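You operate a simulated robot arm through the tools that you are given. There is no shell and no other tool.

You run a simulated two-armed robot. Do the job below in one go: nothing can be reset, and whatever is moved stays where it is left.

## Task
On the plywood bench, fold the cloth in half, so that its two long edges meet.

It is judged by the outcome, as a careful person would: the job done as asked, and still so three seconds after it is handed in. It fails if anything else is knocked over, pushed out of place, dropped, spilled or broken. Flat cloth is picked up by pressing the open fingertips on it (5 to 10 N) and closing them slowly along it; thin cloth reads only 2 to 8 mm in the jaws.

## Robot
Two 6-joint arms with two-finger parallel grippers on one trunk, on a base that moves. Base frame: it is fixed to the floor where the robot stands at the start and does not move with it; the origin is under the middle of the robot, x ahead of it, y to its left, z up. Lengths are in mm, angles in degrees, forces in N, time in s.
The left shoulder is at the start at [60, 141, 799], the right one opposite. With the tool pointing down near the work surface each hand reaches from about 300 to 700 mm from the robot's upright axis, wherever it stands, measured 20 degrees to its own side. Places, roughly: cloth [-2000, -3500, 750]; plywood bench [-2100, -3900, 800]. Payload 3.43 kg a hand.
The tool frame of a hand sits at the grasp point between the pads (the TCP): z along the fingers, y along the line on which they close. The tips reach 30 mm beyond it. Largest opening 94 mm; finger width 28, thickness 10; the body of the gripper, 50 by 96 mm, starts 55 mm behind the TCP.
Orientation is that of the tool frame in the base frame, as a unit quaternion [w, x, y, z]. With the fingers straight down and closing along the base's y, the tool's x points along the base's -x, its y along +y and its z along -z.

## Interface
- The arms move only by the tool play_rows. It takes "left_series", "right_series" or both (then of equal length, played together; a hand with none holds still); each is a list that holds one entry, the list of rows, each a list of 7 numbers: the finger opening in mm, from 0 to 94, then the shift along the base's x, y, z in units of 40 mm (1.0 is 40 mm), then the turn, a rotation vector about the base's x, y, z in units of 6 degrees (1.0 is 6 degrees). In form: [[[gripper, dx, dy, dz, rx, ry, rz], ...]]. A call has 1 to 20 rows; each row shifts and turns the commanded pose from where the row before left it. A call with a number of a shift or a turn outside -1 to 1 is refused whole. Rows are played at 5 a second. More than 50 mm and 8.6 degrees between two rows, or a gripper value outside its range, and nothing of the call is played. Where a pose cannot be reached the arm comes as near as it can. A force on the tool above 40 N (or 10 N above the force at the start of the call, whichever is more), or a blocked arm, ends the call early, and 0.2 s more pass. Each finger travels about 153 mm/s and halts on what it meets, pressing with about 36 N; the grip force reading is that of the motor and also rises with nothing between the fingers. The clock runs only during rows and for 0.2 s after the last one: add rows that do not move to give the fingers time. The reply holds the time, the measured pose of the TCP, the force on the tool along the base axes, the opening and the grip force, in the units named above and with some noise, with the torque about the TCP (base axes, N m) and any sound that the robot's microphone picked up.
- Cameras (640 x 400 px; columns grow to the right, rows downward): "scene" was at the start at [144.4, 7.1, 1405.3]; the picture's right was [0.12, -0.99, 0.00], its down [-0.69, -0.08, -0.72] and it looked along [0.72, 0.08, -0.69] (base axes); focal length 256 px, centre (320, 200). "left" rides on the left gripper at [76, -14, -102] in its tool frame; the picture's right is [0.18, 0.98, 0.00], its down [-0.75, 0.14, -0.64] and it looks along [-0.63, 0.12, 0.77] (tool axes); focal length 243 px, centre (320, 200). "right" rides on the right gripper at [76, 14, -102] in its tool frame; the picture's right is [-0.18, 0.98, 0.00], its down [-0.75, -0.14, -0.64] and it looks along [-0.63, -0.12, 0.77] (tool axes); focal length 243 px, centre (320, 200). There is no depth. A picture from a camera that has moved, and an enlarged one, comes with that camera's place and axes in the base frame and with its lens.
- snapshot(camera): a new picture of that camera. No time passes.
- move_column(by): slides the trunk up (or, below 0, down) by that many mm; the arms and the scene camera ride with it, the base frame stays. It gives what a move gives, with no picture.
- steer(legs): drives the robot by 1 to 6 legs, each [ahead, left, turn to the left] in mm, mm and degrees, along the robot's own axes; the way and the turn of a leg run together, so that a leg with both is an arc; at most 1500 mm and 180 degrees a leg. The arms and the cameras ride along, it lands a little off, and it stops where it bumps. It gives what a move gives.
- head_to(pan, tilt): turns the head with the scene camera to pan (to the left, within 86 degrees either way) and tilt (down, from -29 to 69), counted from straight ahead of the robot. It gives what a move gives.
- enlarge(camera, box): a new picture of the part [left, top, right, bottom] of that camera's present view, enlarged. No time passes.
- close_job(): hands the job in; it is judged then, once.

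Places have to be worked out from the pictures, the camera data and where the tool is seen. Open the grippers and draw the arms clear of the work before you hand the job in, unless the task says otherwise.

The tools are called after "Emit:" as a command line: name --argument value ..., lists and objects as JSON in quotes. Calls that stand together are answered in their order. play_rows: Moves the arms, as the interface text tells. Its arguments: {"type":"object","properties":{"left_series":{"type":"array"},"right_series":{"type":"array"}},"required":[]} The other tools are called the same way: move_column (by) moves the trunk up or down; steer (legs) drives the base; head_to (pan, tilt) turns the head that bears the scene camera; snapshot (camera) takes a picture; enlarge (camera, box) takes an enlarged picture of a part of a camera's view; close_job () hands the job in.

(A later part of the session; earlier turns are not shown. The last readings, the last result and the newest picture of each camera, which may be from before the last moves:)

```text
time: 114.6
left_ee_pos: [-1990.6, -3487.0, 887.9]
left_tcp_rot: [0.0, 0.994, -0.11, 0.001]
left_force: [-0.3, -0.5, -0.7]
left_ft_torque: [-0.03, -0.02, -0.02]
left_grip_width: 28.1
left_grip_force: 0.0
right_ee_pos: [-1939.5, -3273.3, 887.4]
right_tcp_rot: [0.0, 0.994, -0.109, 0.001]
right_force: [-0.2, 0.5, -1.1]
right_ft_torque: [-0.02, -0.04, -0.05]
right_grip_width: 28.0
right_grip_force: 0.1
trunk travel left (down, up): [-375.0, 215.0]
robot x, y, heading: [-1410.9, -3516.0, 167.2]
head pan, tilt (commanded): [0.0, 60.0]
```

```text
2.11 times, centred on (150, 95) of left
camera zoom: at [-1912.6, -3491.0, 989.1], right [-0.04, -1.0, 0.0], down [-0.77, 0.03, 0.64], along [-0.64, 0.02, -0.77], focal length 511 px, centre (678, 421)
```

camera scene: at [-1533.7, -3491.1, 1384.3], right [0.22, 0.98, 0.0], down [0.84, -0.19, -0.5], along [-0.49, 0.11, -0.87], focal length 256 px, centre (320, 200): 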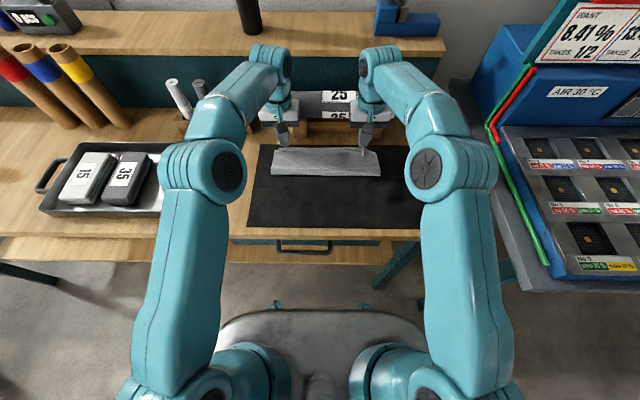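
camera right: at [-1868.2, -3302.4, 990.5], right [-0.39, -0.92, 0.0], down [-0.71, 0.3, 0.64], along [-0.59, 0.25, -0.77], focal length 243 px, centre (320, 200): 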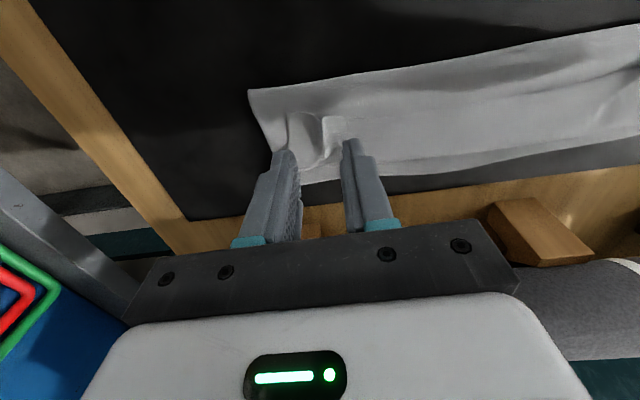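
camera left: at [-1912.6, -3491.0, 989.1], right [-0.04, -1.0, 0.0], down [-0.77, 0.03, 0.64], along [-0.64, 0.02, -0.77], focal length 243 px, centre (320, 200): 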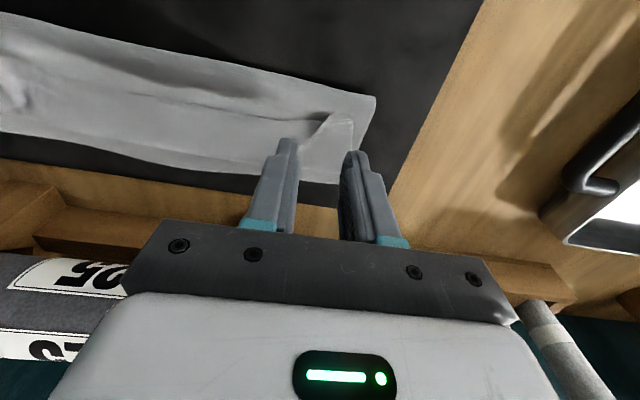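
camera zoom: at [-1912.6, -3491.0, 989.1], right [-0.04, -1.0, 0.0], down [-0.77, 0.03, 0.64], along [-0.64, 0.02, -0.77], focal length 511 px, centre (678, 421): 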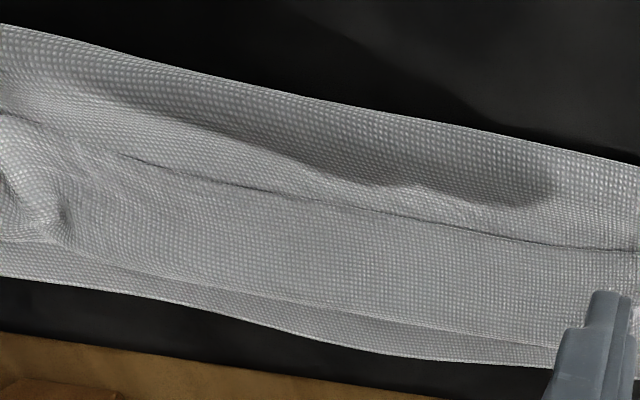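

The rucks' crests run at r≈-3849 (left) and -3628 (right), strip edge at f≈1144–1147. I tilt the tools 15° the other way (so only the far tip corner bears on the strip, ~8 mm from its edge), centre them over the rucks and lower to z≈850.

Emit:
play_rows --left_series '[[[28, 0.034, -0.0375, -0.317, -0.1875, -0.812, 0], [28, 0.034, -0.0375, -0.317, -0.1875, -0.812, 0], [28, 0.034, -0.0375, -0.317, -0.1875, -0.812, 0], [28, 0, 0, 0, 0, 0, 0]]]' --right_series '[[[28, 0.008, -0.019, -0.317, -0.1875, -0.812, 0], [28, 0.008, -0.019, -0.317, -0.1875, -0.812, 0], [28, 0.008, -0.019, -0.317, -0.1875, -0.812, 0], [28, 0, 0, 0, 0, 0, 0]]]'

Emit:
enlarge --camera "left" --box '[180, 60, 460, 235]'

Emit:
enlarge --camera "right" --box '[180, 60, 460, 235]'

```text
time: 115.6
left_ee_pos: [-1982.7, -3491.8, 851.7]
left_tcp_rot: [0.015, 0.985, -0.109, 0.129]
left_force: [0.8, -0.2, 0.0]
left_ft_torque: [0.04, 0.04, -0.01]
left_grip_width: 27.7
left_grip_force: 0.2
right_ee_pos: [-1935.7, -3276.0, 851.3]
right_tcp_rot: [0.015, 0.986, -0.109, 0.129]
right_force: [0.5, 0.0, 0.5]
right_ft_torque: [0.01, -0.01, -0.02]
right_grip_width: 28.2
right_grip_force: 0.1
trunk travel left (down, up): [-375.0, 215.0]
robot x, y, heading: [-1414.5, -3514.2, 167.0]
head pan, tilt (commanded): [0.0, 60.0]
```

```text
2.29 times, centred on (320, 148) of left
camera zoom: at [-1934.1, -3489.3, 969.1], right [-0.04, -1.0, 0.05], down [-0.9, 0.06, 0.43], along [-0.43, -0.03, -0.9], focal length 555 px, centre (320, 320)
```

zoom: 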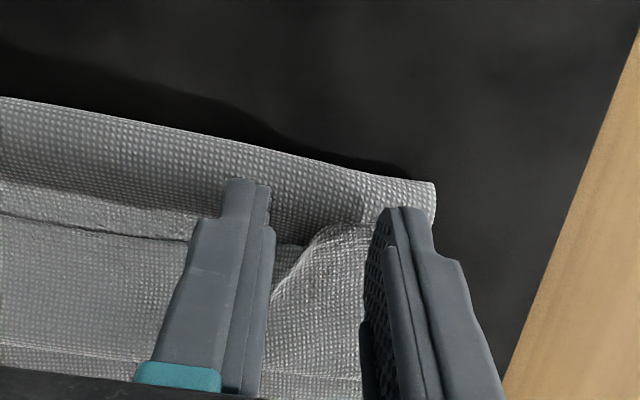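

```text
2.29 times, centred on (320, 148) of right
camera zoom: at [-1893.0, -3298.3, 970.4], right [-0.39, -0.92, -0.05], down [-0.84, 0.33, 0.43], along [-0.38, 0.2, -0.9], focal length 555 px, centre (320, 320)
```

zoom: 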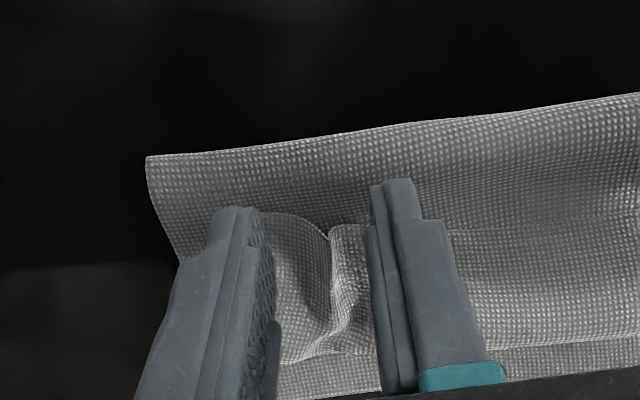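

Tips are centred over the rucks, with the far tip corners ~5 mm inside the strip's edge. I narrow the jaws to 20–22 mm, trim 2–3 mm away and descend 8 mm.

Emit:
play_rows --left_series '[[[20, -0.0725, 0.0175, 0, 0, 0, 0], [20, 0, 0, -0.1, 0, 0, 0], [20, 0, 0, -0.1, 0, 0, 0], [20, 0, 0, 0, 0, 0, 0]]]' --right_series '[[[22, -0.049, 0.011, 0, 0, 0, 0], [22, 0, 0, -0.1, 0, 0, 0], [22, 0, 0, -0.1, 0, 0, 0], [22, 0, 0, 0, 0, 0, 0]]]'

Emit:
enlarge --camera "left" --box '[180, 60, 460, 235]'

Emit:
enlarge --camera "right" --box '[180, 60, 460, 235]'

```text
time: 116.6
left_ee_pos: [-1988.1, -3490.7, 841.3]
left_tcp_rot: [0.015, 0.985, -0.109, 0.13]
left_force: [0.3, -0.1, 0.0]
left_ft_torque: [-0.01, -0.02, -0.02]
left_grip_width: 20.0
left_grip_force: 0.1
right_ee_pos: [-1940.0, -3275.6, 842.4]
right_tcp_rot: [0.015, 0.985, -0.109, 0.13]
right_force: [0.3, -0.3, -0.9]
right_ft_torque: [0.0, -0.01, 0.01]
right_grip_width: 21.9
right_grip_force: 0.0
trunk travel left (down, up): [-375.0, 215.0]
robot x, y, heading: [-1415.5, -3515.9, 167.5]
head pan, tilt (commanded): [0.0, 60.0]
```

```text
2.29 times, centred on (320, 148) of left
camera zoom: at [-1939.2, -3488.2, 960.2], right [-0.04, -1.0, 0.05], down [-0.9, 0.06, 0.42], along [-0.43, -0.03, -0.9], focal length 555 px, centre (320, 320)
```

zoom: 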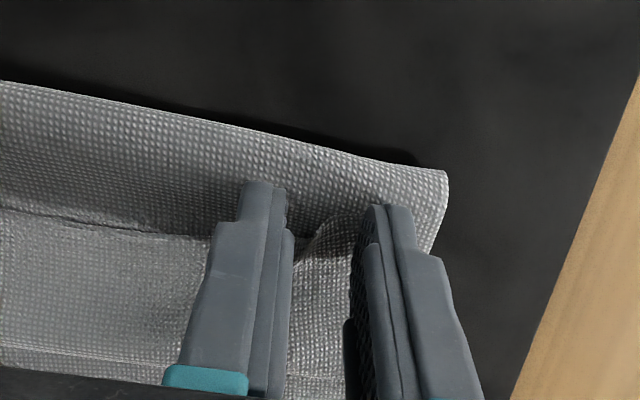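

```text
2.29 times, centred on (320, 148) of right
camera zoom: at [-1896.9, -3297.6, 960.9], right [-0.39, -0.92, -0.05], down [-0.84, 0.33, 0.42], along [-0.38, 0.2, -0.9], focal length 555 px, centre (320, 320)
```

zoom: 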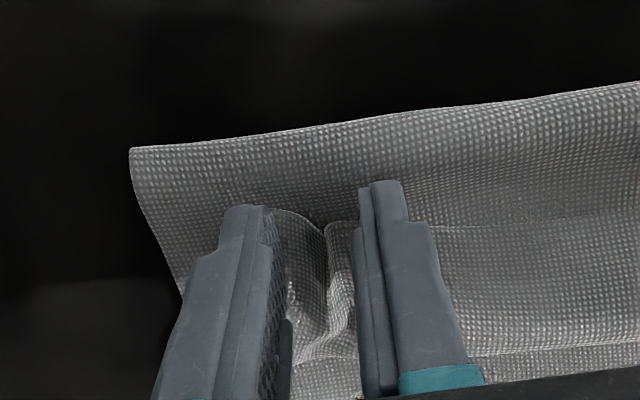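

Rucks are between the fingers, still no contact. I lower both by 2 mm in small steps.

Emit:
play_rows --left_series '[[[20, 0, 0, -0.025, 0, 0, 0], [20, 0, 0, -0.025, 0, 0, 0], [20, 0, 0, 0, 0, 0, 0]]]' --right_series '[[[22, 0, 0, -0.025, 0, 0, 0], [22, 0, 0, -0.025, 0, 0, 0], [22, 0, 0, 0, 0, 0, 0]]]'

```text
time: 117.4
left_ee_pos: [-1987.4, -3490.7, 840.4]
left_tcp_rot: [0.015, 0.985, -0.109, 0.131]
left_force: [-1.0, -0.1, -0.8]
left_ft_torque: [-0.01, 0.01, 0.0]
left_grip_width: 20.2
left_grip_force: 0.1
right_ee_pos: [-1939.6, -3275.9, 839.9]
right_tcp_rot: [0.016, 0.985, -0.109, 0.129]
right_force: [0.1, 0.7, 0.4]
right_ft_torque: [-0.02, 0.0, -0.02]
right_grip_width: 21.8
right_grip_force: 0.0
trunk travel left (down, up): [-375.0, 215.0]
robot x, y, heading: [-1412.5, -3516.7, 167.2]
head pan, tilt (commanded): [0.0, 60.0]
```

Still no load; I lower another 1.5 mm.

Emit:
play_rows --left_series '[[[20, 0, 0, -0.025, 0, 0, 0], [20, 0, 0, -0.0125, 0, 0, 0], [20, 0, 0, 0, 0, 0, 0]]]' --right_series '[[[22, 0, 0, -0.025, 0, 0, 0], [22, 0, 0, -0.0125, 0, 0, 0], [22, 0, 0, 0, 0, 0, 0]]]'

```text
time: 118.2
left_ee_pos: [-1987.8, -3491.0, 839.1]
left_tcp_rot: [0.016, 0.985, -0.109, 0.131]
left_force: [0.1, 0.4, -0.1]
left_ft_torque: [-0.01, 0.03, 0.04]
left_grip_width: 20.0
left_grip_force: 0.0
right_ee_pos: [-1940.5, -3275.5, 838.4]
right_tcp_rot: [0.015, 0.985, -0.108, 0.13]
right_force: [0.3, -0.1, -0.8]
right_ft_torque: [-0.02, -0.02, 0.0]
right_grip_width: 21.6
right_grip_force: 0.1
trunk travel left (down, up): [-375.0, 215.0]
robot x, y, heading: [-1415.1, -3517.1, 167.0]
head pan, tilt (commanded): [0.0, 60.0]
```

Still free; another 1.5 mm down, carefully.

Emit:
play_rows --left_series '[[[20, 0, 0, -0.02, 0, 0, 0], [20, 0, 0, -0.02, 0, 0, 0], [20, 0, 0, 0, 0, 0, 0]]]' --right_series '[[[22, 0, 0, -0.02, 0, 0, 0], [22, 0, 0, -0.02, 0, 0, 0], [22, 0, 0, 0, 0, 0, 0]]]'

Emit:
enlarge --camera "left" --box '[180, 60, 460, 235]'

Emit:
enlarge --camera "right" --box '[180, 60, 460, 235]'

```text
time: 119.0
left_ee_pos: [-1987.5, -3491.8, 837.9]
left_tcp_rot: [0.015, 0.986, -0.108, 0.129]
left_force: [1.4, 0.7, 5.1]
left_ft_torque: [-0.02, 0.03, -0.01]
left_grip_width: 20.0
left_grip_force: 0.1
right_ee_pos: [-1939.5, -3276.7, 837.0]
right_tcp_rot: [0.015, 0.985, -0.109, 0.13]
right_force: [-1.7, -0.4, 3.3]
right_ft_torque: [0.02, 0.06, 0.03]
right_grip_width: 22.0
right_grip_force: 0.0
trunk travel left (down, up): [-375.0, 215.0]
robot x, y, heading: [-1414.3, -3514.9, 167.2]
head pan, tilt (commanded): [0.0, 60.0]
```

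```text
2.29 times, centred on (320, 148) of left
camera zoom: at [-1938.8, -3488.3, 955.5], right [-0.04, -1.0, 0.05], down [-0.9, 0.06, 0.43], along [-0.43, -0.03, -0.9], focal length 555 px, centre (320, 320)
```

zoom: 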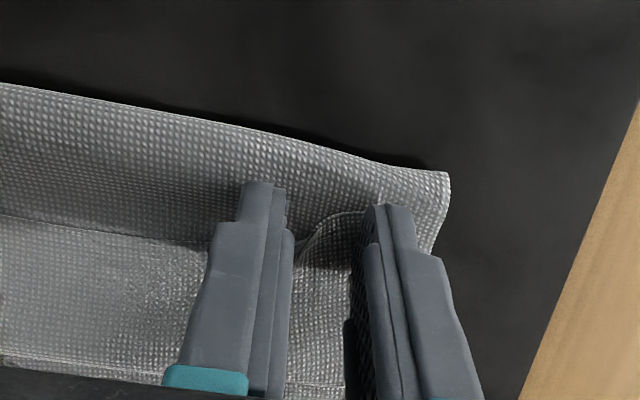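

```text
2.29 times, centred on (320, 148) of right
camera zoom: at [-1896.2, -3298.1, 956.5], right [-0.39, -0.92, -0.05], down [-0.84, 0.33, 0.43], along [-0.38, 0.2, -0.9], focal length 555 px, centre (320, 320)
```

zoom: 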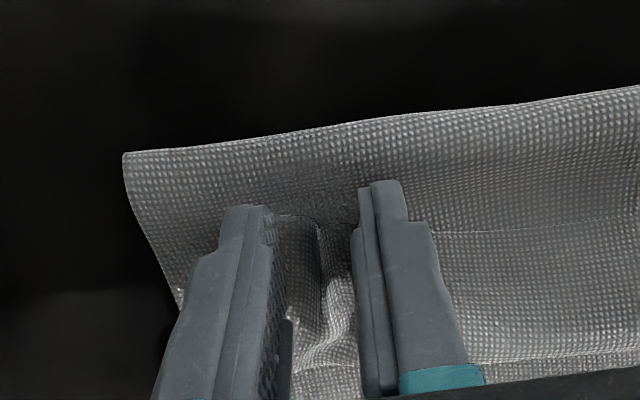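

Contact: 5.1 N left, 3.3 N right, rucks between the fingers. I close slowly around them.

Emit:
play_rows --left_series '[[[18, 0, 0, 0, 0, 0, 0], [16, 0, 0, 0, 0, 0, 0], [14, 0, 0, 0, 0, 0, 0], [12, 0, 0, 0, 0, 0, 0], [10, 0, 0, 0, 0, 0, 0], [8, 0, 0, 0, 0, 0, 0], [6, 0, 0, 0, 0, 0, 0], [4, 0, 0, 0, 0, 0, 0], [2, 0, 0, 0, 0, 0, 0], [0, 0, 0, 0, 0, 0, 0], [0, 0, 0, 0, 0, 0, 0], [0, 0, 0, 0, 0, 0, 0], [0, 0, 0, 0, 0, 0, 0]]]' --right_series '[[[20, 0, 0, 0, 0, 0, 0], [18, 0, 0, 0, 0, 0, 0], [16, 0, 0, 0, 0, 0, 0], [14, 0, 0, 0, 0, 0, 0], [12, 0, 0, 0, 0, 0, 0], [10, 0, 0, 0, 0, 0, 0], [8, 0, 0, 0, 0, 0, 0], [6, 0, 0, 0, 0, 0, 0], [4, 0, 0, 0, 0, 0, 0], [2, 0, 0, 0, 0, 0, 0], [0, 0, 0, 0, 0, 0, 0], [0, 0, 0, 0, 0, 0, 0], [0, 0, 0, 0, 0, 0, 0]]]'

Emit:
enlarge --camera "left" --box '[180, 60, 460, 235]'

Emit:
enlarge --camera "right" --box '[180, 60, 460, 235]'

```text
time: 121.8
left_ee_pos: [-1987.9, -3491.0, 838.6]
left_tcp_rot: [0.014, 0.986, -0.109, 0.129]
left_force: [-0.2, 0.9, 7.7]
left_ft_torque: [0.08, 0.03, -0.03]
left_grip_width: 1.7
left_grip_force: 35.5
right_ee_pos: [-1939.3, -3277.1, 837.6]
right_tcp_rot: [0.015, 0.986, -0.109, 0.129]
right_force: [-0.8, -3.0, 4.5]
right_ft_torque: [-0.13, 0.02, 0.05]
right_grip_width: 1.3
right_grip_force: 36.1
trunk travel left (down, up): [-375.0, 215.0]
robot x, y, heading: [-1414.6, -3515.9, 167.2]
head pan, tilt (commanded): [0.0, 60.0]
```

```text
2.29 times, centred on (320, 148) of left
camera zoom: at [-1938.5, -3488.4, 955.4], right [-0.04, -1.0, 0.05], down [-0.9, 0.06, 0.43], along [-0.43, -0.03, -0.9], focal length 555 px, centre (320, 320)
```

zoom: 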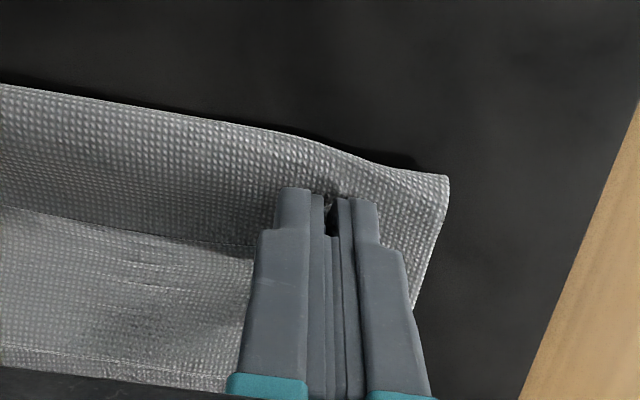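

```text
2.29 times, centred on (320, 148) of right
camera zoom: at [-1895.9, -3298.3, 956.4], right [-0.39, -0.92, -0.05], down [-0.84, 0.33, 0.43], along [-0.38, 0.2, -0.9], focal length 555 px, centre (320, 320)
```

zoom: 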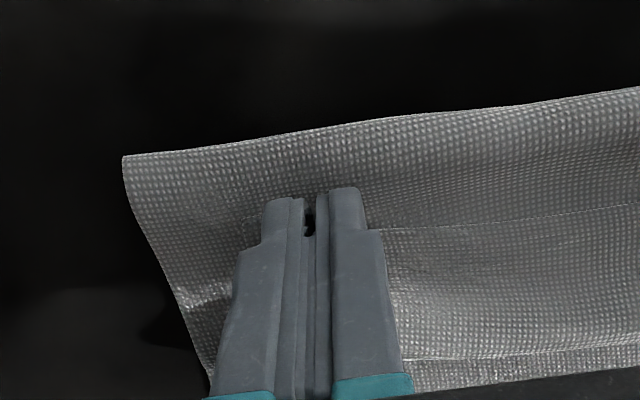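

Both closed (1.7 and 1.3 mm). I lift 20 mm to see what is held.

Emit:
play_rows --left_series '[[[0, 0, 0, 0.125, 0, 0, 0], [0, 0, 0, 0.125, 0, 0, 0], [0, 0, 0, 0.125, 0, 0, 0], [0, 0, 0, 0.125, 0, 0, 0], [0, 0, 0, 0, 0, 0, 0]]]' --right_series '[[[0, 0, 0, 0.125, 0, 0, 0], [0, 0, 0, 0.125, 0, 0, 0], [0, 0, 0, 0.125, 0, 0, 0], [0, 0, 0, 0.125, 0, 0, 0], [0, 0, 0, 0, 0, 0, 0]]]'

Emit:
enlarge --camera "left" --box '[180, 40, 460, 215]'

Emit:
enlarge --camera "right" --box '[180, 40, 460, 215]'

Emit:
enlarge --camera "scene" --box '[240, 120, 400, 220]'

```text
time: 123.0
left_ee_pos: [-1988.5, -3490.9, 857.5]
left_tcp_rot: [0.015, 0.985, -0.109, 0.13]
left_force: [0.3, 0.9, -0.5]
left_ft_torque: [0.01, -0.01, 0.01]
left_grip_width: 1.5
left_grip_force: 35.4
right_ee_pos: [-1940.4, -3276.1, 857.1]
right_tcp_rot: [0.015, 0.986, -0.108, 0.13]
right_force: [-0.3, 1.0, 0.1]
right_ft_torque: [0.02, -0.03, -0.03]
right_grip_width: 1.7
right_grip_force: 35.6
trunk travel left (down, up): [-375.0, 215.0]
robot x, y, heading: [-1411.3, -3517.0, 167.1]
head pan, tilt (commanded): [0.0, 60.0]
```

```text
2.29 times, centred on (320, 128) of left
camera zoom: at [-1939.4, -3488.1, 975.3], right [-0.04, -1.0, 0.05], down [-0.9, 0.06, 0.42], along [-0.43, -0.03, -0.9], focal length 555 px, centre (320, 366)
```

zoom: 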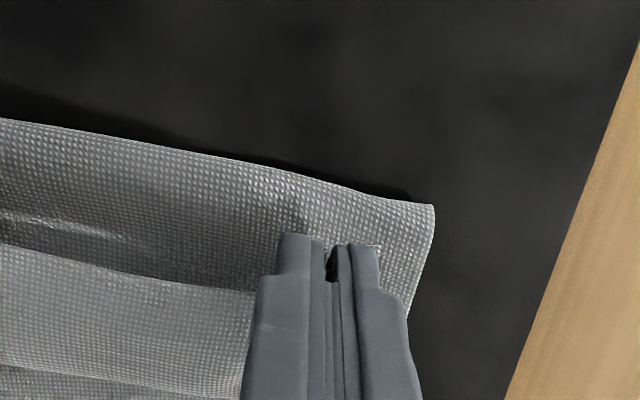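

```text
2.29 times, centred on (320, 128) of right
camera zoom: at [-1897.3, -3297.7, 975.9], right [-0.39, -0.92, -0.05], down [-0.84, 0.33, 0.42], along [-0.38, 0.2, -0.9], focal length 555 px, centre (320, 366)
```

zoom: 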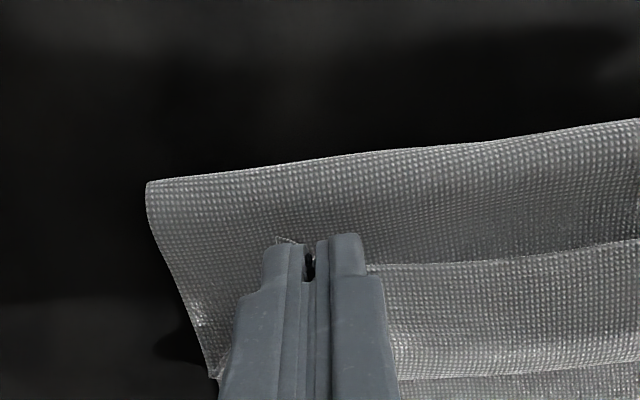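

```text
4.00 times, centred on (320, 170) of scene
camera zoom: at [-1534.8, -3490.8, 1384.1], right [0.22, 0.98, 0.0], down [0.84, -0.19, -0.5], along [-0.49, 0.11, -0.87], focal length 1026 px, centre (320, 320)
```

zoom: 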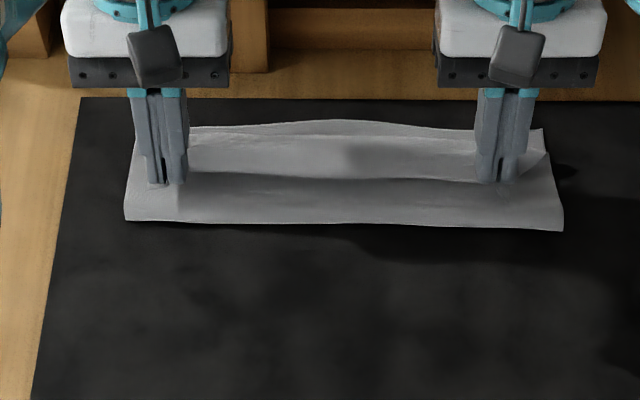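

The strip's edge is held by both hands. I lift up and a bit towards the front so the whole upper layer hangs free and the strip unrolls.

Emit:
play_rows --left_series '[[[0, 0.128, -0.0295, 0.231, 0, 0, 0], [0, 0.128, -0.0295, 0.231, 0, 0, 0], [0, 0.128, -0.0295, 0.231, 0, 0, 0], [0, 0.128, -0.0295, 0.231, 0, 0, 0], [0, 0.128, -0.0295, 0.231, 0, 0, 0], [0, 0.128, -0.0295, 0.231, 0, 0, 0], [0, 0.128, -0.0295, 0.231, 0, 0, 0], [0, 0.128, -0.0295, 0.231, 0, 0, 0], [0, 0, 0, 0, 0, 0, 0]]]' --right_series '[[[0, 0.128, -0.0295, 0.231, 0, 0, 0], [0, 0.128, -0.0295, 0.231, 0, 0, 0], [0, 0.128, -0.0295, 0.231, 0, 0, 0], [0, 0.128, -0.0295, 0.231, 0, 0, 0], [0, 0.128, -0.0295, 0.231, 0, 0, 0], [0, 0.128, -0.0295, 0.231, 0, 0, 0], [0, 0.128, -0.0295, 0.231, 0, 0, 0], [0, 0.128, -0.0295, 0.231, 0, 0, 0], [0, 0, 0, 0, 0, 0, 0]]]'

Emit:
enlarge --camera "left" --box '[180, 40, 460, 215]'

Emit:
enlarge --camera "right" --box '[180, 40, 460, 215]'

Emit:
enlarge --camera "scene" --box '[220, 100, 420, 225]'

```text
time: 125.0
left_ee_pos: [-1949.0, -3500.1, 930.5]
left_tcp_rot: [0.015, 0.985, -0.109, 0.13]
left_force: [0.0, 0.2, -0.3]
left_ft_torque: [0.01, 0.02, 0.01]
left_grip_width: 1.9
left_grip_force: 35.9
right_ee_pos: [-1899.2, -3284.6, 931.4]
right_tcp_rot: [0.015, 0.985, -0.109, 0.13]
right_force: [0.5, -0.2, -0.3]
right_ft_torque: [0.05, 0.02, 0.0]
right_grip_width: 1.7
right_grip_force: 36.0
trunk travel left (down, up): [-375.0, 215.0]
robot x, y, heading: [-1410.3, -3518.9, 167.2]
head pan, tilt (commanded): [0.0, 60.0]
```

```text
2.29 times, centred on (320, 128) of left
camera zoom: at [-1898.9, -3497.2, 1048.9], right [-0.04, -1.0, 0.05], down [-0.9, 0.06, 0.42], along [-0.43, -0.03, -0.9], focal length 555 px, centre (320, 366)
```

zoom: 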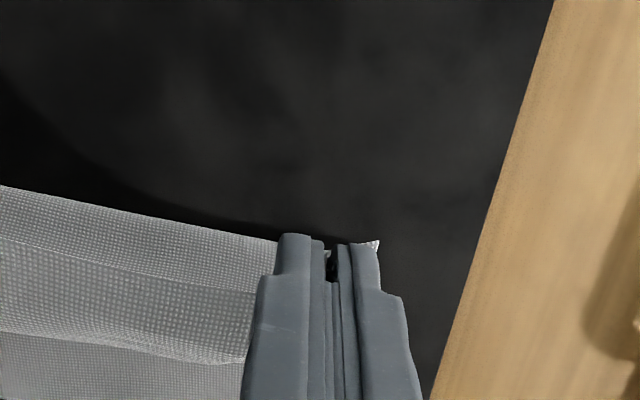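

```text
2.29 times, centred on (320, 128) of right
camera zoom: at [-1856.7, -3307.6, 1049.7], right [-0.39, -0.92, -0.05], down [-0.84, 0.33, 0.42], along [-0.38, 0.2, -0.9], focal length 555 px, centre (320, 366)
```

zoom: 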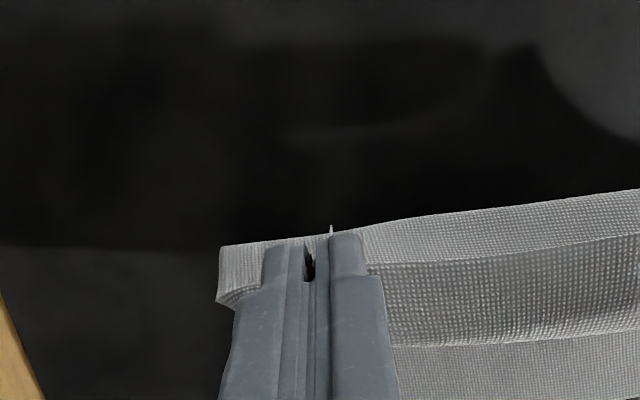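

```text
3.20 times, centred on (320, 162) of scene
camera zoom: at [-1535.0, -3490.8, 1384.1], right [0.22, 0.98, 0.0], down [0.84, -0.19, -0.5], along [-0.49, 0.11, -0.87], focal length 821 px, centre (320, 320)
```

zoom: 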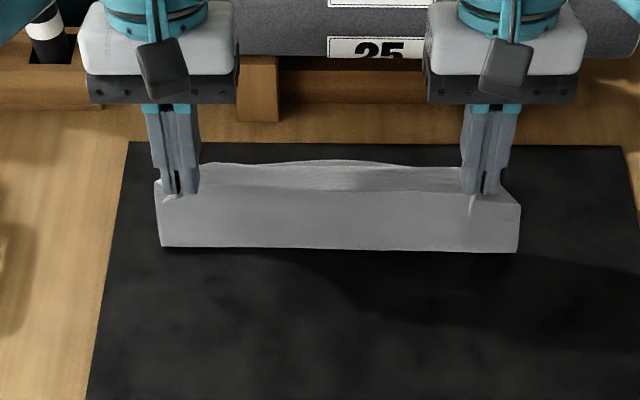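

The upper layer now hangs from the hands. I look closer at the bands behind the held edge to see whether the strip has fully unrolled.

Emit:
snapshot --camera "left"

Emit:
enlarge --camera "left" --box '[20, 60, 320, 248]'

Emit:
enlarge --camera "right" --box '[320, 60, 620, 248]'

```text
taken
camera left: at [-1898.9, -3497.2, 1048.9], right [-0.04, -1.0, 0.05], down [-0.9, 0.06, 0.42], along [-0.43, -0.03, -0.9], focal length 243 px, centre (320, 200)
```

left: 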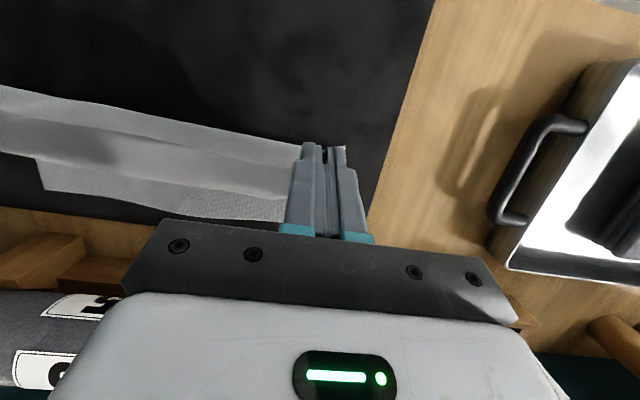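

```text
2.13 times, centred on (170, 154) of left
camera zoom: at [-1898.9, -3497.2, 1048.9], right [-0.04, -1.0, 0.05], down [-0.9, 0.06, 0.42], along [-0.43, -0.03, -0.9], focal length 516 px, centre (639, 298)
```

zoom: 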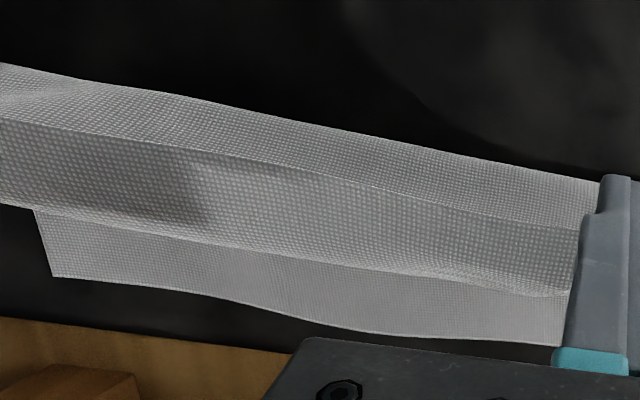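

```text
2.13 times, centred on (470, 154) of right
camera zoom: at [-1856.7, -3307.6, 1049.7], right [-0.39, -0.92, -0.05], down [-0.84, 0.33, 0.42], along [-0.38, 0.2, -0.9], focal length 516 px, centre (1, 298)
```

zoom: 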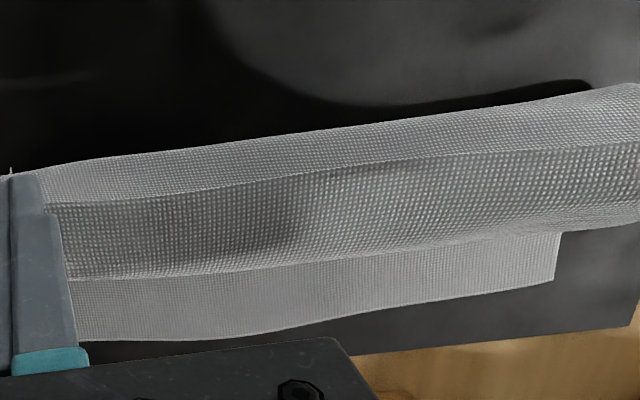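

The strip's edge is now held within ~10 mm, with slack in the hanging layer and the fold still at f≈1115, about 10 mm too far back. I first swing the edge forward and down (towards me) to lay the cloth flat out to the true middle line (f≈1105).

Emit:
play_rows --left_series '[[[0, 0.2643, -0.061, -0.0875, 0, 0, 0], [0, 0.2643, -0.061, -0.0875, 0, 0, 0], [0, 0.2643, -0.061, -0.0875, 0, 0, 0], [0, 0.2643, -0.061, -0.0875, 0, 0, 0], [0, 0.2192, -0.0506, -0.15, 0, 0, 0], [0, 0.2192, -0.0506, -0.15, 0, 0, 0], [0, 0.2192, -0.0506, -0.15, 0, 0, 0], [0, 0.2192, -0.0506, -0.15, 0, 0, 0], [0, 0.2192, -0.0506, -0.15, 0, 0, 0], [0, 0, 0, 0, 0, 0, 0]]]' --right_series '[[[0, 0.2643, -0.061, -0.0875, 0, 0, 0], [0, 0.2643, -0.061, -0.0875, 0, 0, 0], [0, 0.2643, -0.061, -0.0875, 0, 0, 0], [0, 0.2643, -0.061, -0.0875, 0, 0, 0], [0, 0.2192, -0.0506, -0.15, 0, 0, 0], [0, 0.2192, -0.0506, -0.15, 0, 0, 0], [0, 0.2192, -0.0506, -0.15, 0, 0, 0], [0, 0.2192, -0.0506, -0.15, 0, 0, 0], [0, 0.2192, -0.0506, -0.15, 0, 0, 0], [0, 0, 0, 0, 0, 0, 0]]]'

Emit:
enlarge --camera "scene" --box '[220, 100, 420, 225]'

Emit:
snapshot --camera "left"

Emit:
snapshot --camera "right"

```text
time: 127.2
left_ee_pos: [-1860.6, -3520.9, 886.4]
left_tcp_rot: [0.015, 0.985, -0.109, 0.131]
left_force: [0.1, 0.5, -0.5]
left_ft_torque: [0.01, -0.01, -0.01]
left_grip_width: 1.4
left_grip_force: 36.0
right_ee_pos: [-1812.0, -3304.2, 886.3]
right_tcp_rot: [0.015, 0.985, -0.109, 0.13]
right_force: [-0.5, 0.1, -0.4]
right_ft_torque: [-0.02, -0.01, -0.03]
right_grip_width: 1.6
right_grip_force: 36.6
trunk travel left (down, up): [-375.0, 215.0]
robot x, y, heading: [-1413.3, -3516.0, 167.2]
head pan, tilt (commanded): [0.0, 60.0]
```

```text
3.20 times, centred on (320, 162) of scene
camera zoom: at [-1534.6, -3490.9, 1384.2], right [0.22, 0.98, 0.0], down [0.84, -0.19, -0.5], along [-0.49, 0.11, -0.87], focal length 821 px, centre (320, 320)
```

zoom: 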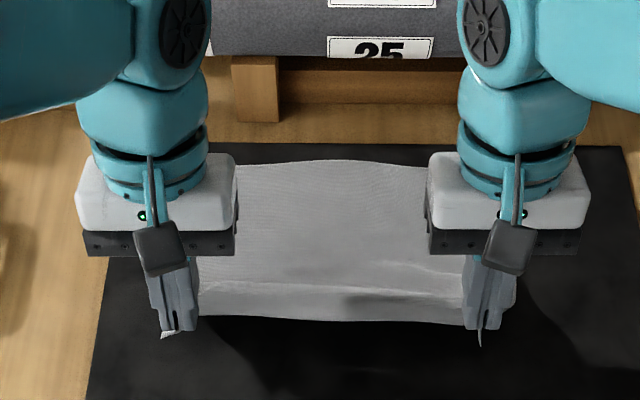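

```text
taken
camera left: at [-1811.6, -3517.3, 1004.1], right [-0.04, -1.0, 0.05], down [-0.9, 0.06, 0.42], along [-0.43, -0.03, -0.9], focal length 243 px, centre (320, 200)
```

left: 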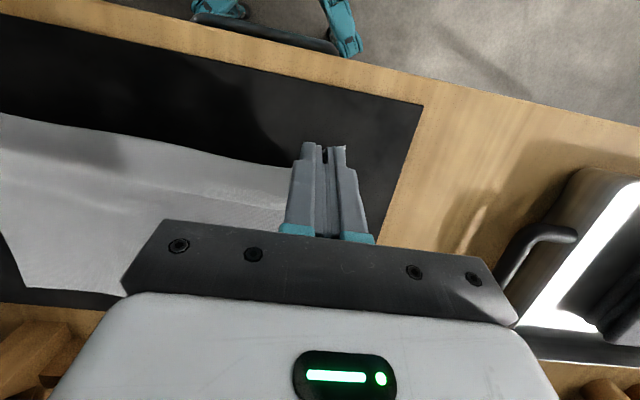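

```text
taken
camera right: at [-1770.0, -3327.0, 1005.4], right [-0.39, -0.92, -0.05], down [-0.84, 0.33, 0.42], along [-0.38, 0.2, -0.9], focal length 243 px, centre (320, 200)
```

right: 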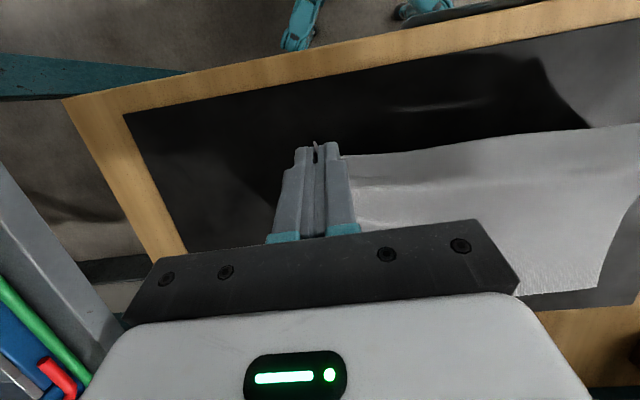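

The cloth is laid out again with both front corners held close to the edge (about 10 mm). I now carry the edge up and over on a near-taut arc to the back, stopping ~55 mm above the lower layer.

Emit:
play_rows --left_series '[[[0, -0.1523, 0.0352, 0.219, 0, 0, 0], [0, -0.1523, 0.0352, 0.219, 0, 0, 0], [0, -0.1523, 0.0352, 0.219, 0, 0, 0], [0, -0.1523, 0.0352, 0.219, 0, 0, 0], [0, -0.268, 0.0619, 0.1, 0, 0, 0], [0, -0.268, 0.0619, 0.1, 0, 0, 0], [0, -0.268, 0.0619, 0.1, 0, 0, 0], [0, -0.268, 0.0619, 0.1, 0, 0, 0], [0, -0.268, 0.0619, 0.1, 0, 0, 0], [0, -0.274, 0.0633, -0.094, 0, 0, 0], [0, -0.274, 0.0633, -0.094, 0, 0, 0], [0, -0.274, 0.0633, -0.094, 0, 0, 0], [0, -0.274, 0.0633, -0.094, 0, 0, 0], [0, -0.2132, 0.0492, -0.206, 0, 0, 0], [0, -0.2132, 0.0492, -0.206, 0, 0, 0], [0, -0.2132, 0.0492, -0.206, 0, 0, 0], [0, -0.2132, 0.0492, -0.206, 0, 0, 0], [0, 0, 0, 0, 0, 0, 0]]]' --right_series '[[[0, -0.1523, 0.0352, 0.219, 0, 0, 0], [0, -0.1523, 0.0352, 0.219, 0, 0, 0], [0, -0.1523, 0.0352, 0.219, 0, 0, 0], [0, -0.1523, 0.0352, 0.219, 0, 0, 0], [0, -0.268, 0.0619, 0.1, 0, 0, 0], [0, -0.268, 0.0619, 0.1, 0, 0, 0], [0, -0.268, 0.0619, 0.1, 0, 0, 0], [0, -0.268, 0.0619, 0.1, 0, 0, 0], [0, -0.268, 0.0619, 0.1, 0, 0, 0], [0, -0.274, 0.0633, -0.094, 0, 0, 0], [0, -0.274, 0.0633, -0.094, 0, 0, 0], [0, -0.274, 0.0633, -0.094, 0, 0, 0], [0, -0.274, 0.0633, -0.094, 0, 0, 0], [0, -0.2132, 0.0492, -0.206, 0, 0, 0], [0, -0.2132, 0.0492, -0.206, 0, 0, 0], [0, -0.2132, 0.0492, -0.206, 0, 0, 0], [0, -0.2132, 0.0492, -0.206, 0, 0, 0], [0, 0, 0, 0, 0, 0, 0]]]'

Emit:
enlarge --camera "scene" --box '[220, 100, 420, 225]'

Emit:
snapshot --camera "left"

Emit:
snapshot --camera "right"

```text
time: 131.0
left_ee_pos: [-2005.6, -3487.4, 891.7]
left_tcp_rot: [0.014, 0.985, -0.109, 0.131]
left_force: [0.5, -0.3, 0.4]
left_ft_torque: [0.01, 0.03, -0.01]
left_grip_width: 1.7
left_grip_force: 35.5
left hand out of reach, approached as far as the arm can: row 16
right_ee_pos: [-1961.0, -3271.1, 885.3]
right_tcp_rot: [0.016, 0.985, -0.109, 0.129]
right_force: [0.1, 0.5, 0.4]
right_ft_torque: [0.01, 0.02, -0.03]
right_grip_width: 1.5
right_grip_force: 35.7
right hand out of reach, approached as far as the arm can: row 17
trunk travel left (down, up): [-375.0, 215.0]
robot x, y, heading: [-1413.2, -3515.8, 167.0]
head pan, tilt (commanded): [0.0, 60.0]
```

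```text
3.20 times, centred on (320, 162) of scene
camera zoom: at [-1532.7, -3491.8, 1384.4], right [0.22, 0.98, 0.0], down [0.84, -0.19, -0.5], along [-0.49, 0.11, -0.87], focal length 821 px, centre (320, 320)
```

zoom: 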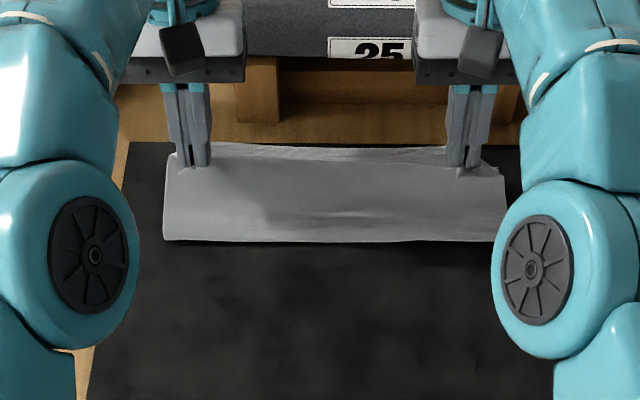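

```text
taken
camera left: at [-1956.3, -3484.8, 1010.2], right [-0.04, -1.0, 0.05], down [-0.9, 0.06, 0.43], along [-0.43, -0.03, -0.9], focal length 243 px, centre (320, 200)
```

left: 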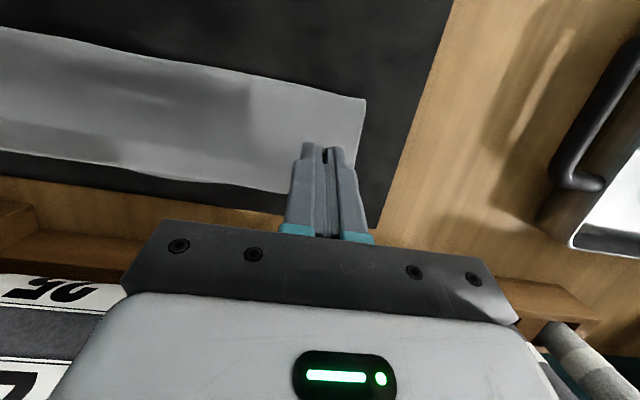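

```text
taken
camera right: at [-1918.8, -3293.4, 1004.6], right [-0.39, -0.92, -0.05], down [-0.84, 0.33, 0.43], along [-0.38, 0.2, -0.9], focal length 243 px, centre (320, 200)
```

right: 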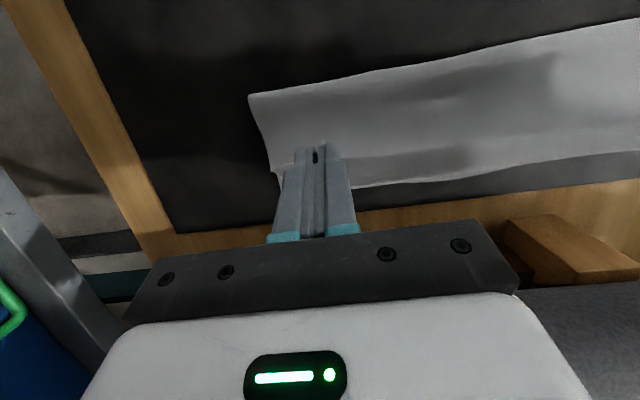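

The tilted hands hit their reach limit at the back, so I turn the tools upright again (15°) to regain reach, then lower towards the back edge, stopping a few mm above contact.

Emit:
play_rows --left_series '[[[0, 0.047, -0.0109, -0.07, 0.1875, 0.812, 0], [0, 0.047, -0.0109, -0.07, 0.1875, 0.812, 0], [0, 0.047, -0.0109, -0.07, 0.1875, 0.812, 0], [0, -0.0914, 0.0211, -0.169, 0, 0, 0], [0, -0.0914, 0.0211, -0.169, 0, 0, 0], [0, -0.0914, 0.0211, -0.169, 0, 0, 0], [0, -0.0914, 0.0211, -0.169, 0, 0, 0], [0, 0, 0, 0, 0, 0, 0]]]' --right_series '[[[0, 0.047, -0.0109, -0.07, 0.1875, 0.812, 0], [0, 0.047, -0.0109, -0.07, 0.1875, 0.812, 0], [0, 0.047, -0.0109, -0.07, 0.1875, 0.812, 0], [0, -0.0914, 0.0211, -0.169, 0, 0, 0], [0, -0.0914, 0.0211, -0.169, 0, 0, 0], [0, -0.0914, 0.0211, -0.169, 0, 0, 0], [0, -0.0914, 0.0211, -0.169, 0, 0, 0], [0, 0, 0, 0, 0, 0, 0]]]'

Emit:
enlarge --camera "scene" --box '[220, 100, 420, 225]'

Emit:
enlarge --camera "left" --box '[100, 40, 420, 240]'

Emit:
enlarge --camera "right" --box '[220, 40, 540, 240]'

```text
time: 132.8
left_ee_pos: [-2017.1, -3485.2, 855.9]
left_tcp_rot: [0.001, 0.994, -0.111, 0.0]
left_force: [-0.9, 0.2, -0.9]
left_ft_torque: [0.0, 0.02, -0.01]
left_grip_width: 1.8
left_grip_force: 35.9
right_ee_pos: [-1974.7, -3267.9, 858.1]
right_tcp_rot: [0.013, 0.988, -0.109, 0.112]
right_force: [-0.5, -0.3, -0.2]
right_ft_torque: [0.02, 0.02, 0.0]
right_grip_width: 1.6
right_grip_force: 36.1
right hand out of reach, approached as far as the arm can: row 1, 2, 3, 6
trunk travel left (down, up): [-375.0, 215.0]
robot x, y, heading: [-1409.7, -3517.0, 167.0]
head pan, tilt (commanded): [0.0, 60.0]
```

```text
3.20 times, centred on (320, 162) of scene
camera zoom: at [-1534.6, -3490.8, 1384.2], right [0.22, 0.98, 0.0], down [0.84, -0.19, -0.5], along [-0.49, 0.11, -0.87], focal length 821 px, centre (320, 320)
```

zoom: 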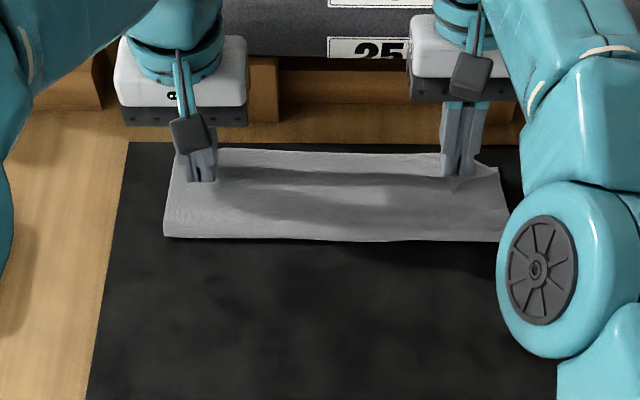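

```text
2.00 times, centred on (260, 140) of left
camera zoom: at [-1939.1, -3488.3, 957.6], right [-0.03, -1.0, 0.0], down [-0.77, 0.03, 0.64], along [-0.64, 0.02, -0.77], focal length 485 px, centre (440, 320)
```

zoom: 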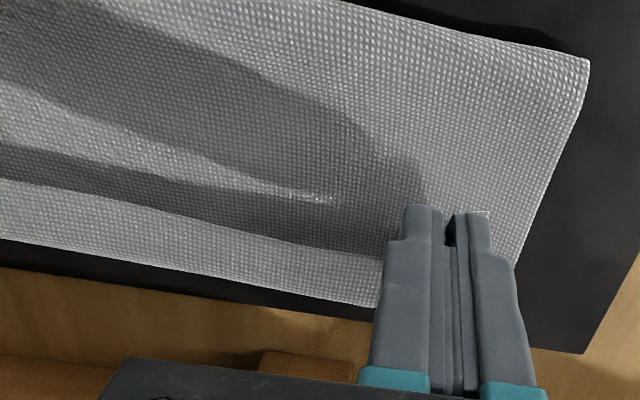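

```text
2.00 times, centred on (380, 140) of right
camera zoom: at [-1928.0, -3291.8, 975.1], right [-0.39, -0.92, -0.04], down [-0.83, 0.33, 0.46], along [-0.41, 0.21, -0.89], focal length 485 px, centre (200, 320)
```

zoom: 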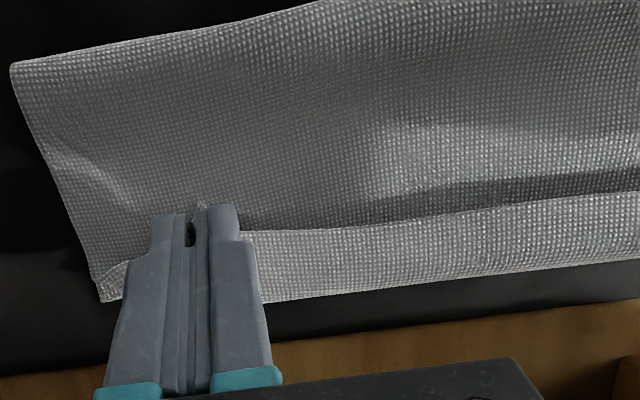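

The lower back edge has slid to f≈1224 (still on the mat) and the upper edge is at ≈1193; the right hand kept a −13° tilt because of its reach limit. I turn the right tool upright while keeping its held point in place.

Emit:
play_rows --right_series '[[[0, 0.0568, -0.0131, -0.0125, 0.1625, 0.7035, 0], [0, 0.0568, -0.0131, -0.0125, 0.1625, 0.7035, 0], [0, 0.0568, -0.0131, -0.0125, 0.1625, 0.7035, 0], [0, 0, 0, 0, 0, 0, 0]]]'

Emit:
snapshot --camera "scene"

```text
time: 133.8
left_ee_pos: [-2018.5, -3485.6, 856.3]
left_tcp_rot: [0.0, 0.994, -0.11, 0.001]
left_force: [-0.1, 0.9, 0.5]
left_ft_torque: [-0.02, 0.0, -0.01]
left_grip_width: 1.8
left_grip_force: 35.5
right_ee_pos: [-1971.7, -3270.5, 856.7]
right_tcp_rot: [-0.001, 0.994, -0.11, 0.001]
right_force: [-0.8, -0.4, -0.5]
right_ft_torque: [0.02, -0.03, 0.0]
right_grip_width: 1.7
right_grip_force: 36.5
trunk travel left (down, up): [-375.0, 215.0]
robot x, y, heading: [-1415.4, -3517.2, 167.2]
head pan, tilt (commanded): [0.0, 60.0]
```

```text
taken
camera scene: at [-1535.9, -3490.7, 1384.0], right [0.22, 0.98, 0.0], down [0.85, -0.19, -0.5], along [-0.49, 0.11, -0.87], focal length 256 px, centre (320, 200)
```

scene: 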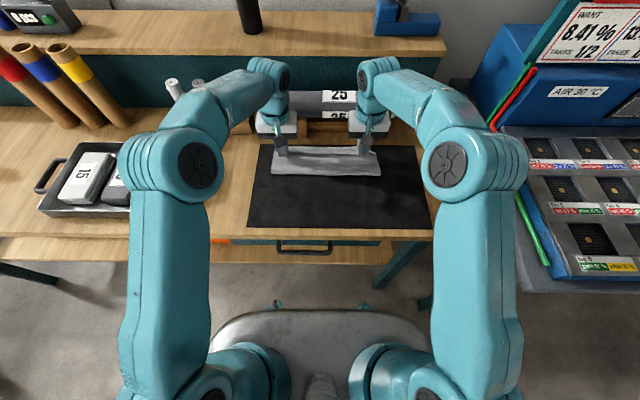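

Both tools are upright, held points at f≈1193–1195. With the lower edge at 1224 and fold at ≈1116, the held points should land at ≈1214, so I move 20 mm farther back and down to just above contact.

Emit:
play_rows --left_series '[[[0, -0.128, 0.0295, -0.0875, 0, 0, 0], [0, -0.128, 0.0295, -0.0875, 0, 0, 0], [0, -0.128, 0.0295, -0.0875, 0, 0, 0], [0, -0.128, 0.0295, -0.0875, 0, 0, 0], [0, 0, 0, 0, 0, 0, 0]]]' --right_series '[[[0, -0.116, 0.0267, -0.0875, 0, 0, 0], [0, -0.116, 0.0267, -0.0875, 0, 0, 0], [0, -0.116, 0.0267, -0.0875, 0, 0, 0], [0, -0.116, 0.0267, -0.0875, 0, 0, 0], [0, 0, 0, 0, 0, 0, 0]]]'

Emit:
enlarge --camera "scene" --box '[220, 100, 420, 225]'

Emit:
enlarge --camera "left" --box '[100, 40, 420, 240]'

Emit:
enlarge --camera "right" --box '[220, 40, 540, 240]'

```text
time: 135.0
left_ee_pos: [-2036.0, -3480.1, 841.2]
left_tcp_rot: [0.0, 0.994, -0.11, 0.001]
left_force: [-0.2, 0.4, -0.8]
left_ft_torque: [0.0, 0.03, -0.03]
left_grip_width: 1.8
left_grip_force: 35.6
right_ee_pos: [-1988.4, -3265.1, 842.5]
right_tcp_rot: [0.0, 0.994, -0.109, 0.0]
right_force: [0.7, -0.8, 0.7]
right_ft_torque: [-0.02, 0.01, 0.01]
right_grip_width: 1.5
right_grip_force: 36.2
trunk travel left (down, up): [-375.0, 215.0]
robot x, y, heading: [-1411.8, -3515.8, 167.5]
head pan, tilt (commanded): [0.0, 60.0]
```

```text
3.20 times, centred on (320, 162) of scene
camera zoom: at [-1534.2, -3491.0, 1384.3], right [0.22, 0.98, 0.0], down [0.84, -0.19, -0.5], along [-0.49, 0.11, -0.87], focal length 821 px, centre (320, 320)
```

zoom: 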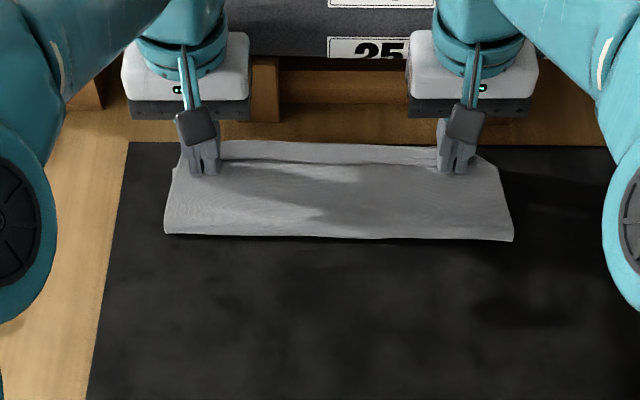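

```text
2.00 times, centred on (260, 140) of left
camera zoom: at [-1958.9, -3483.9, 943.4], right [-0.03, -1.0, 0.0], down [-0.77, 0.03, 0.64], along [-0.64, 0.02, -0.77], focal length 485 px, centre (440, 320)
```

zoom: 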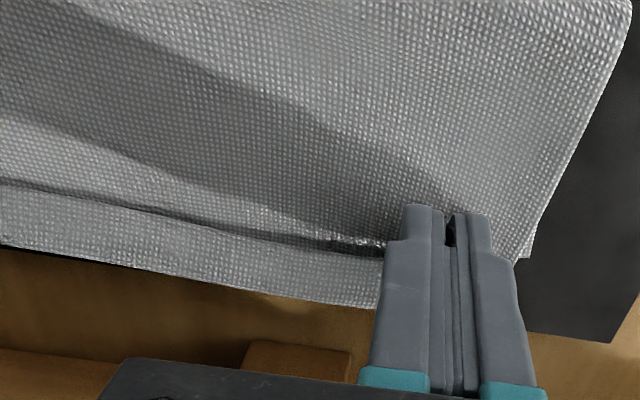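

```text
2.00 times, centred on (380, 140) of right
camera zoom: at [-1917.5, -3294.2, 945.5], right [-0.39, -0.92, 0.0], down [-0.7, 0.3, 0.64], along [-0.59, 0.25, -0.77], focal length 485 px, centre (200, 320)
```

zoom: 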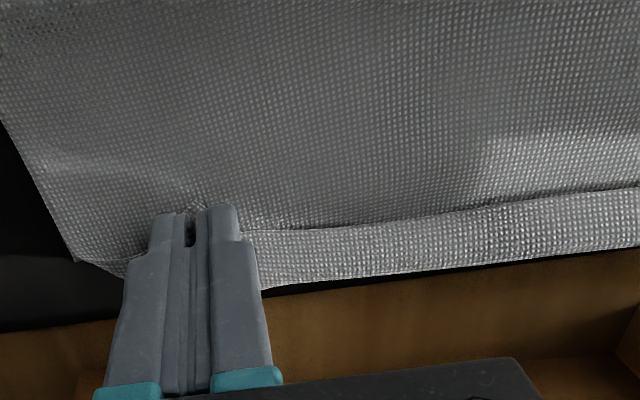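

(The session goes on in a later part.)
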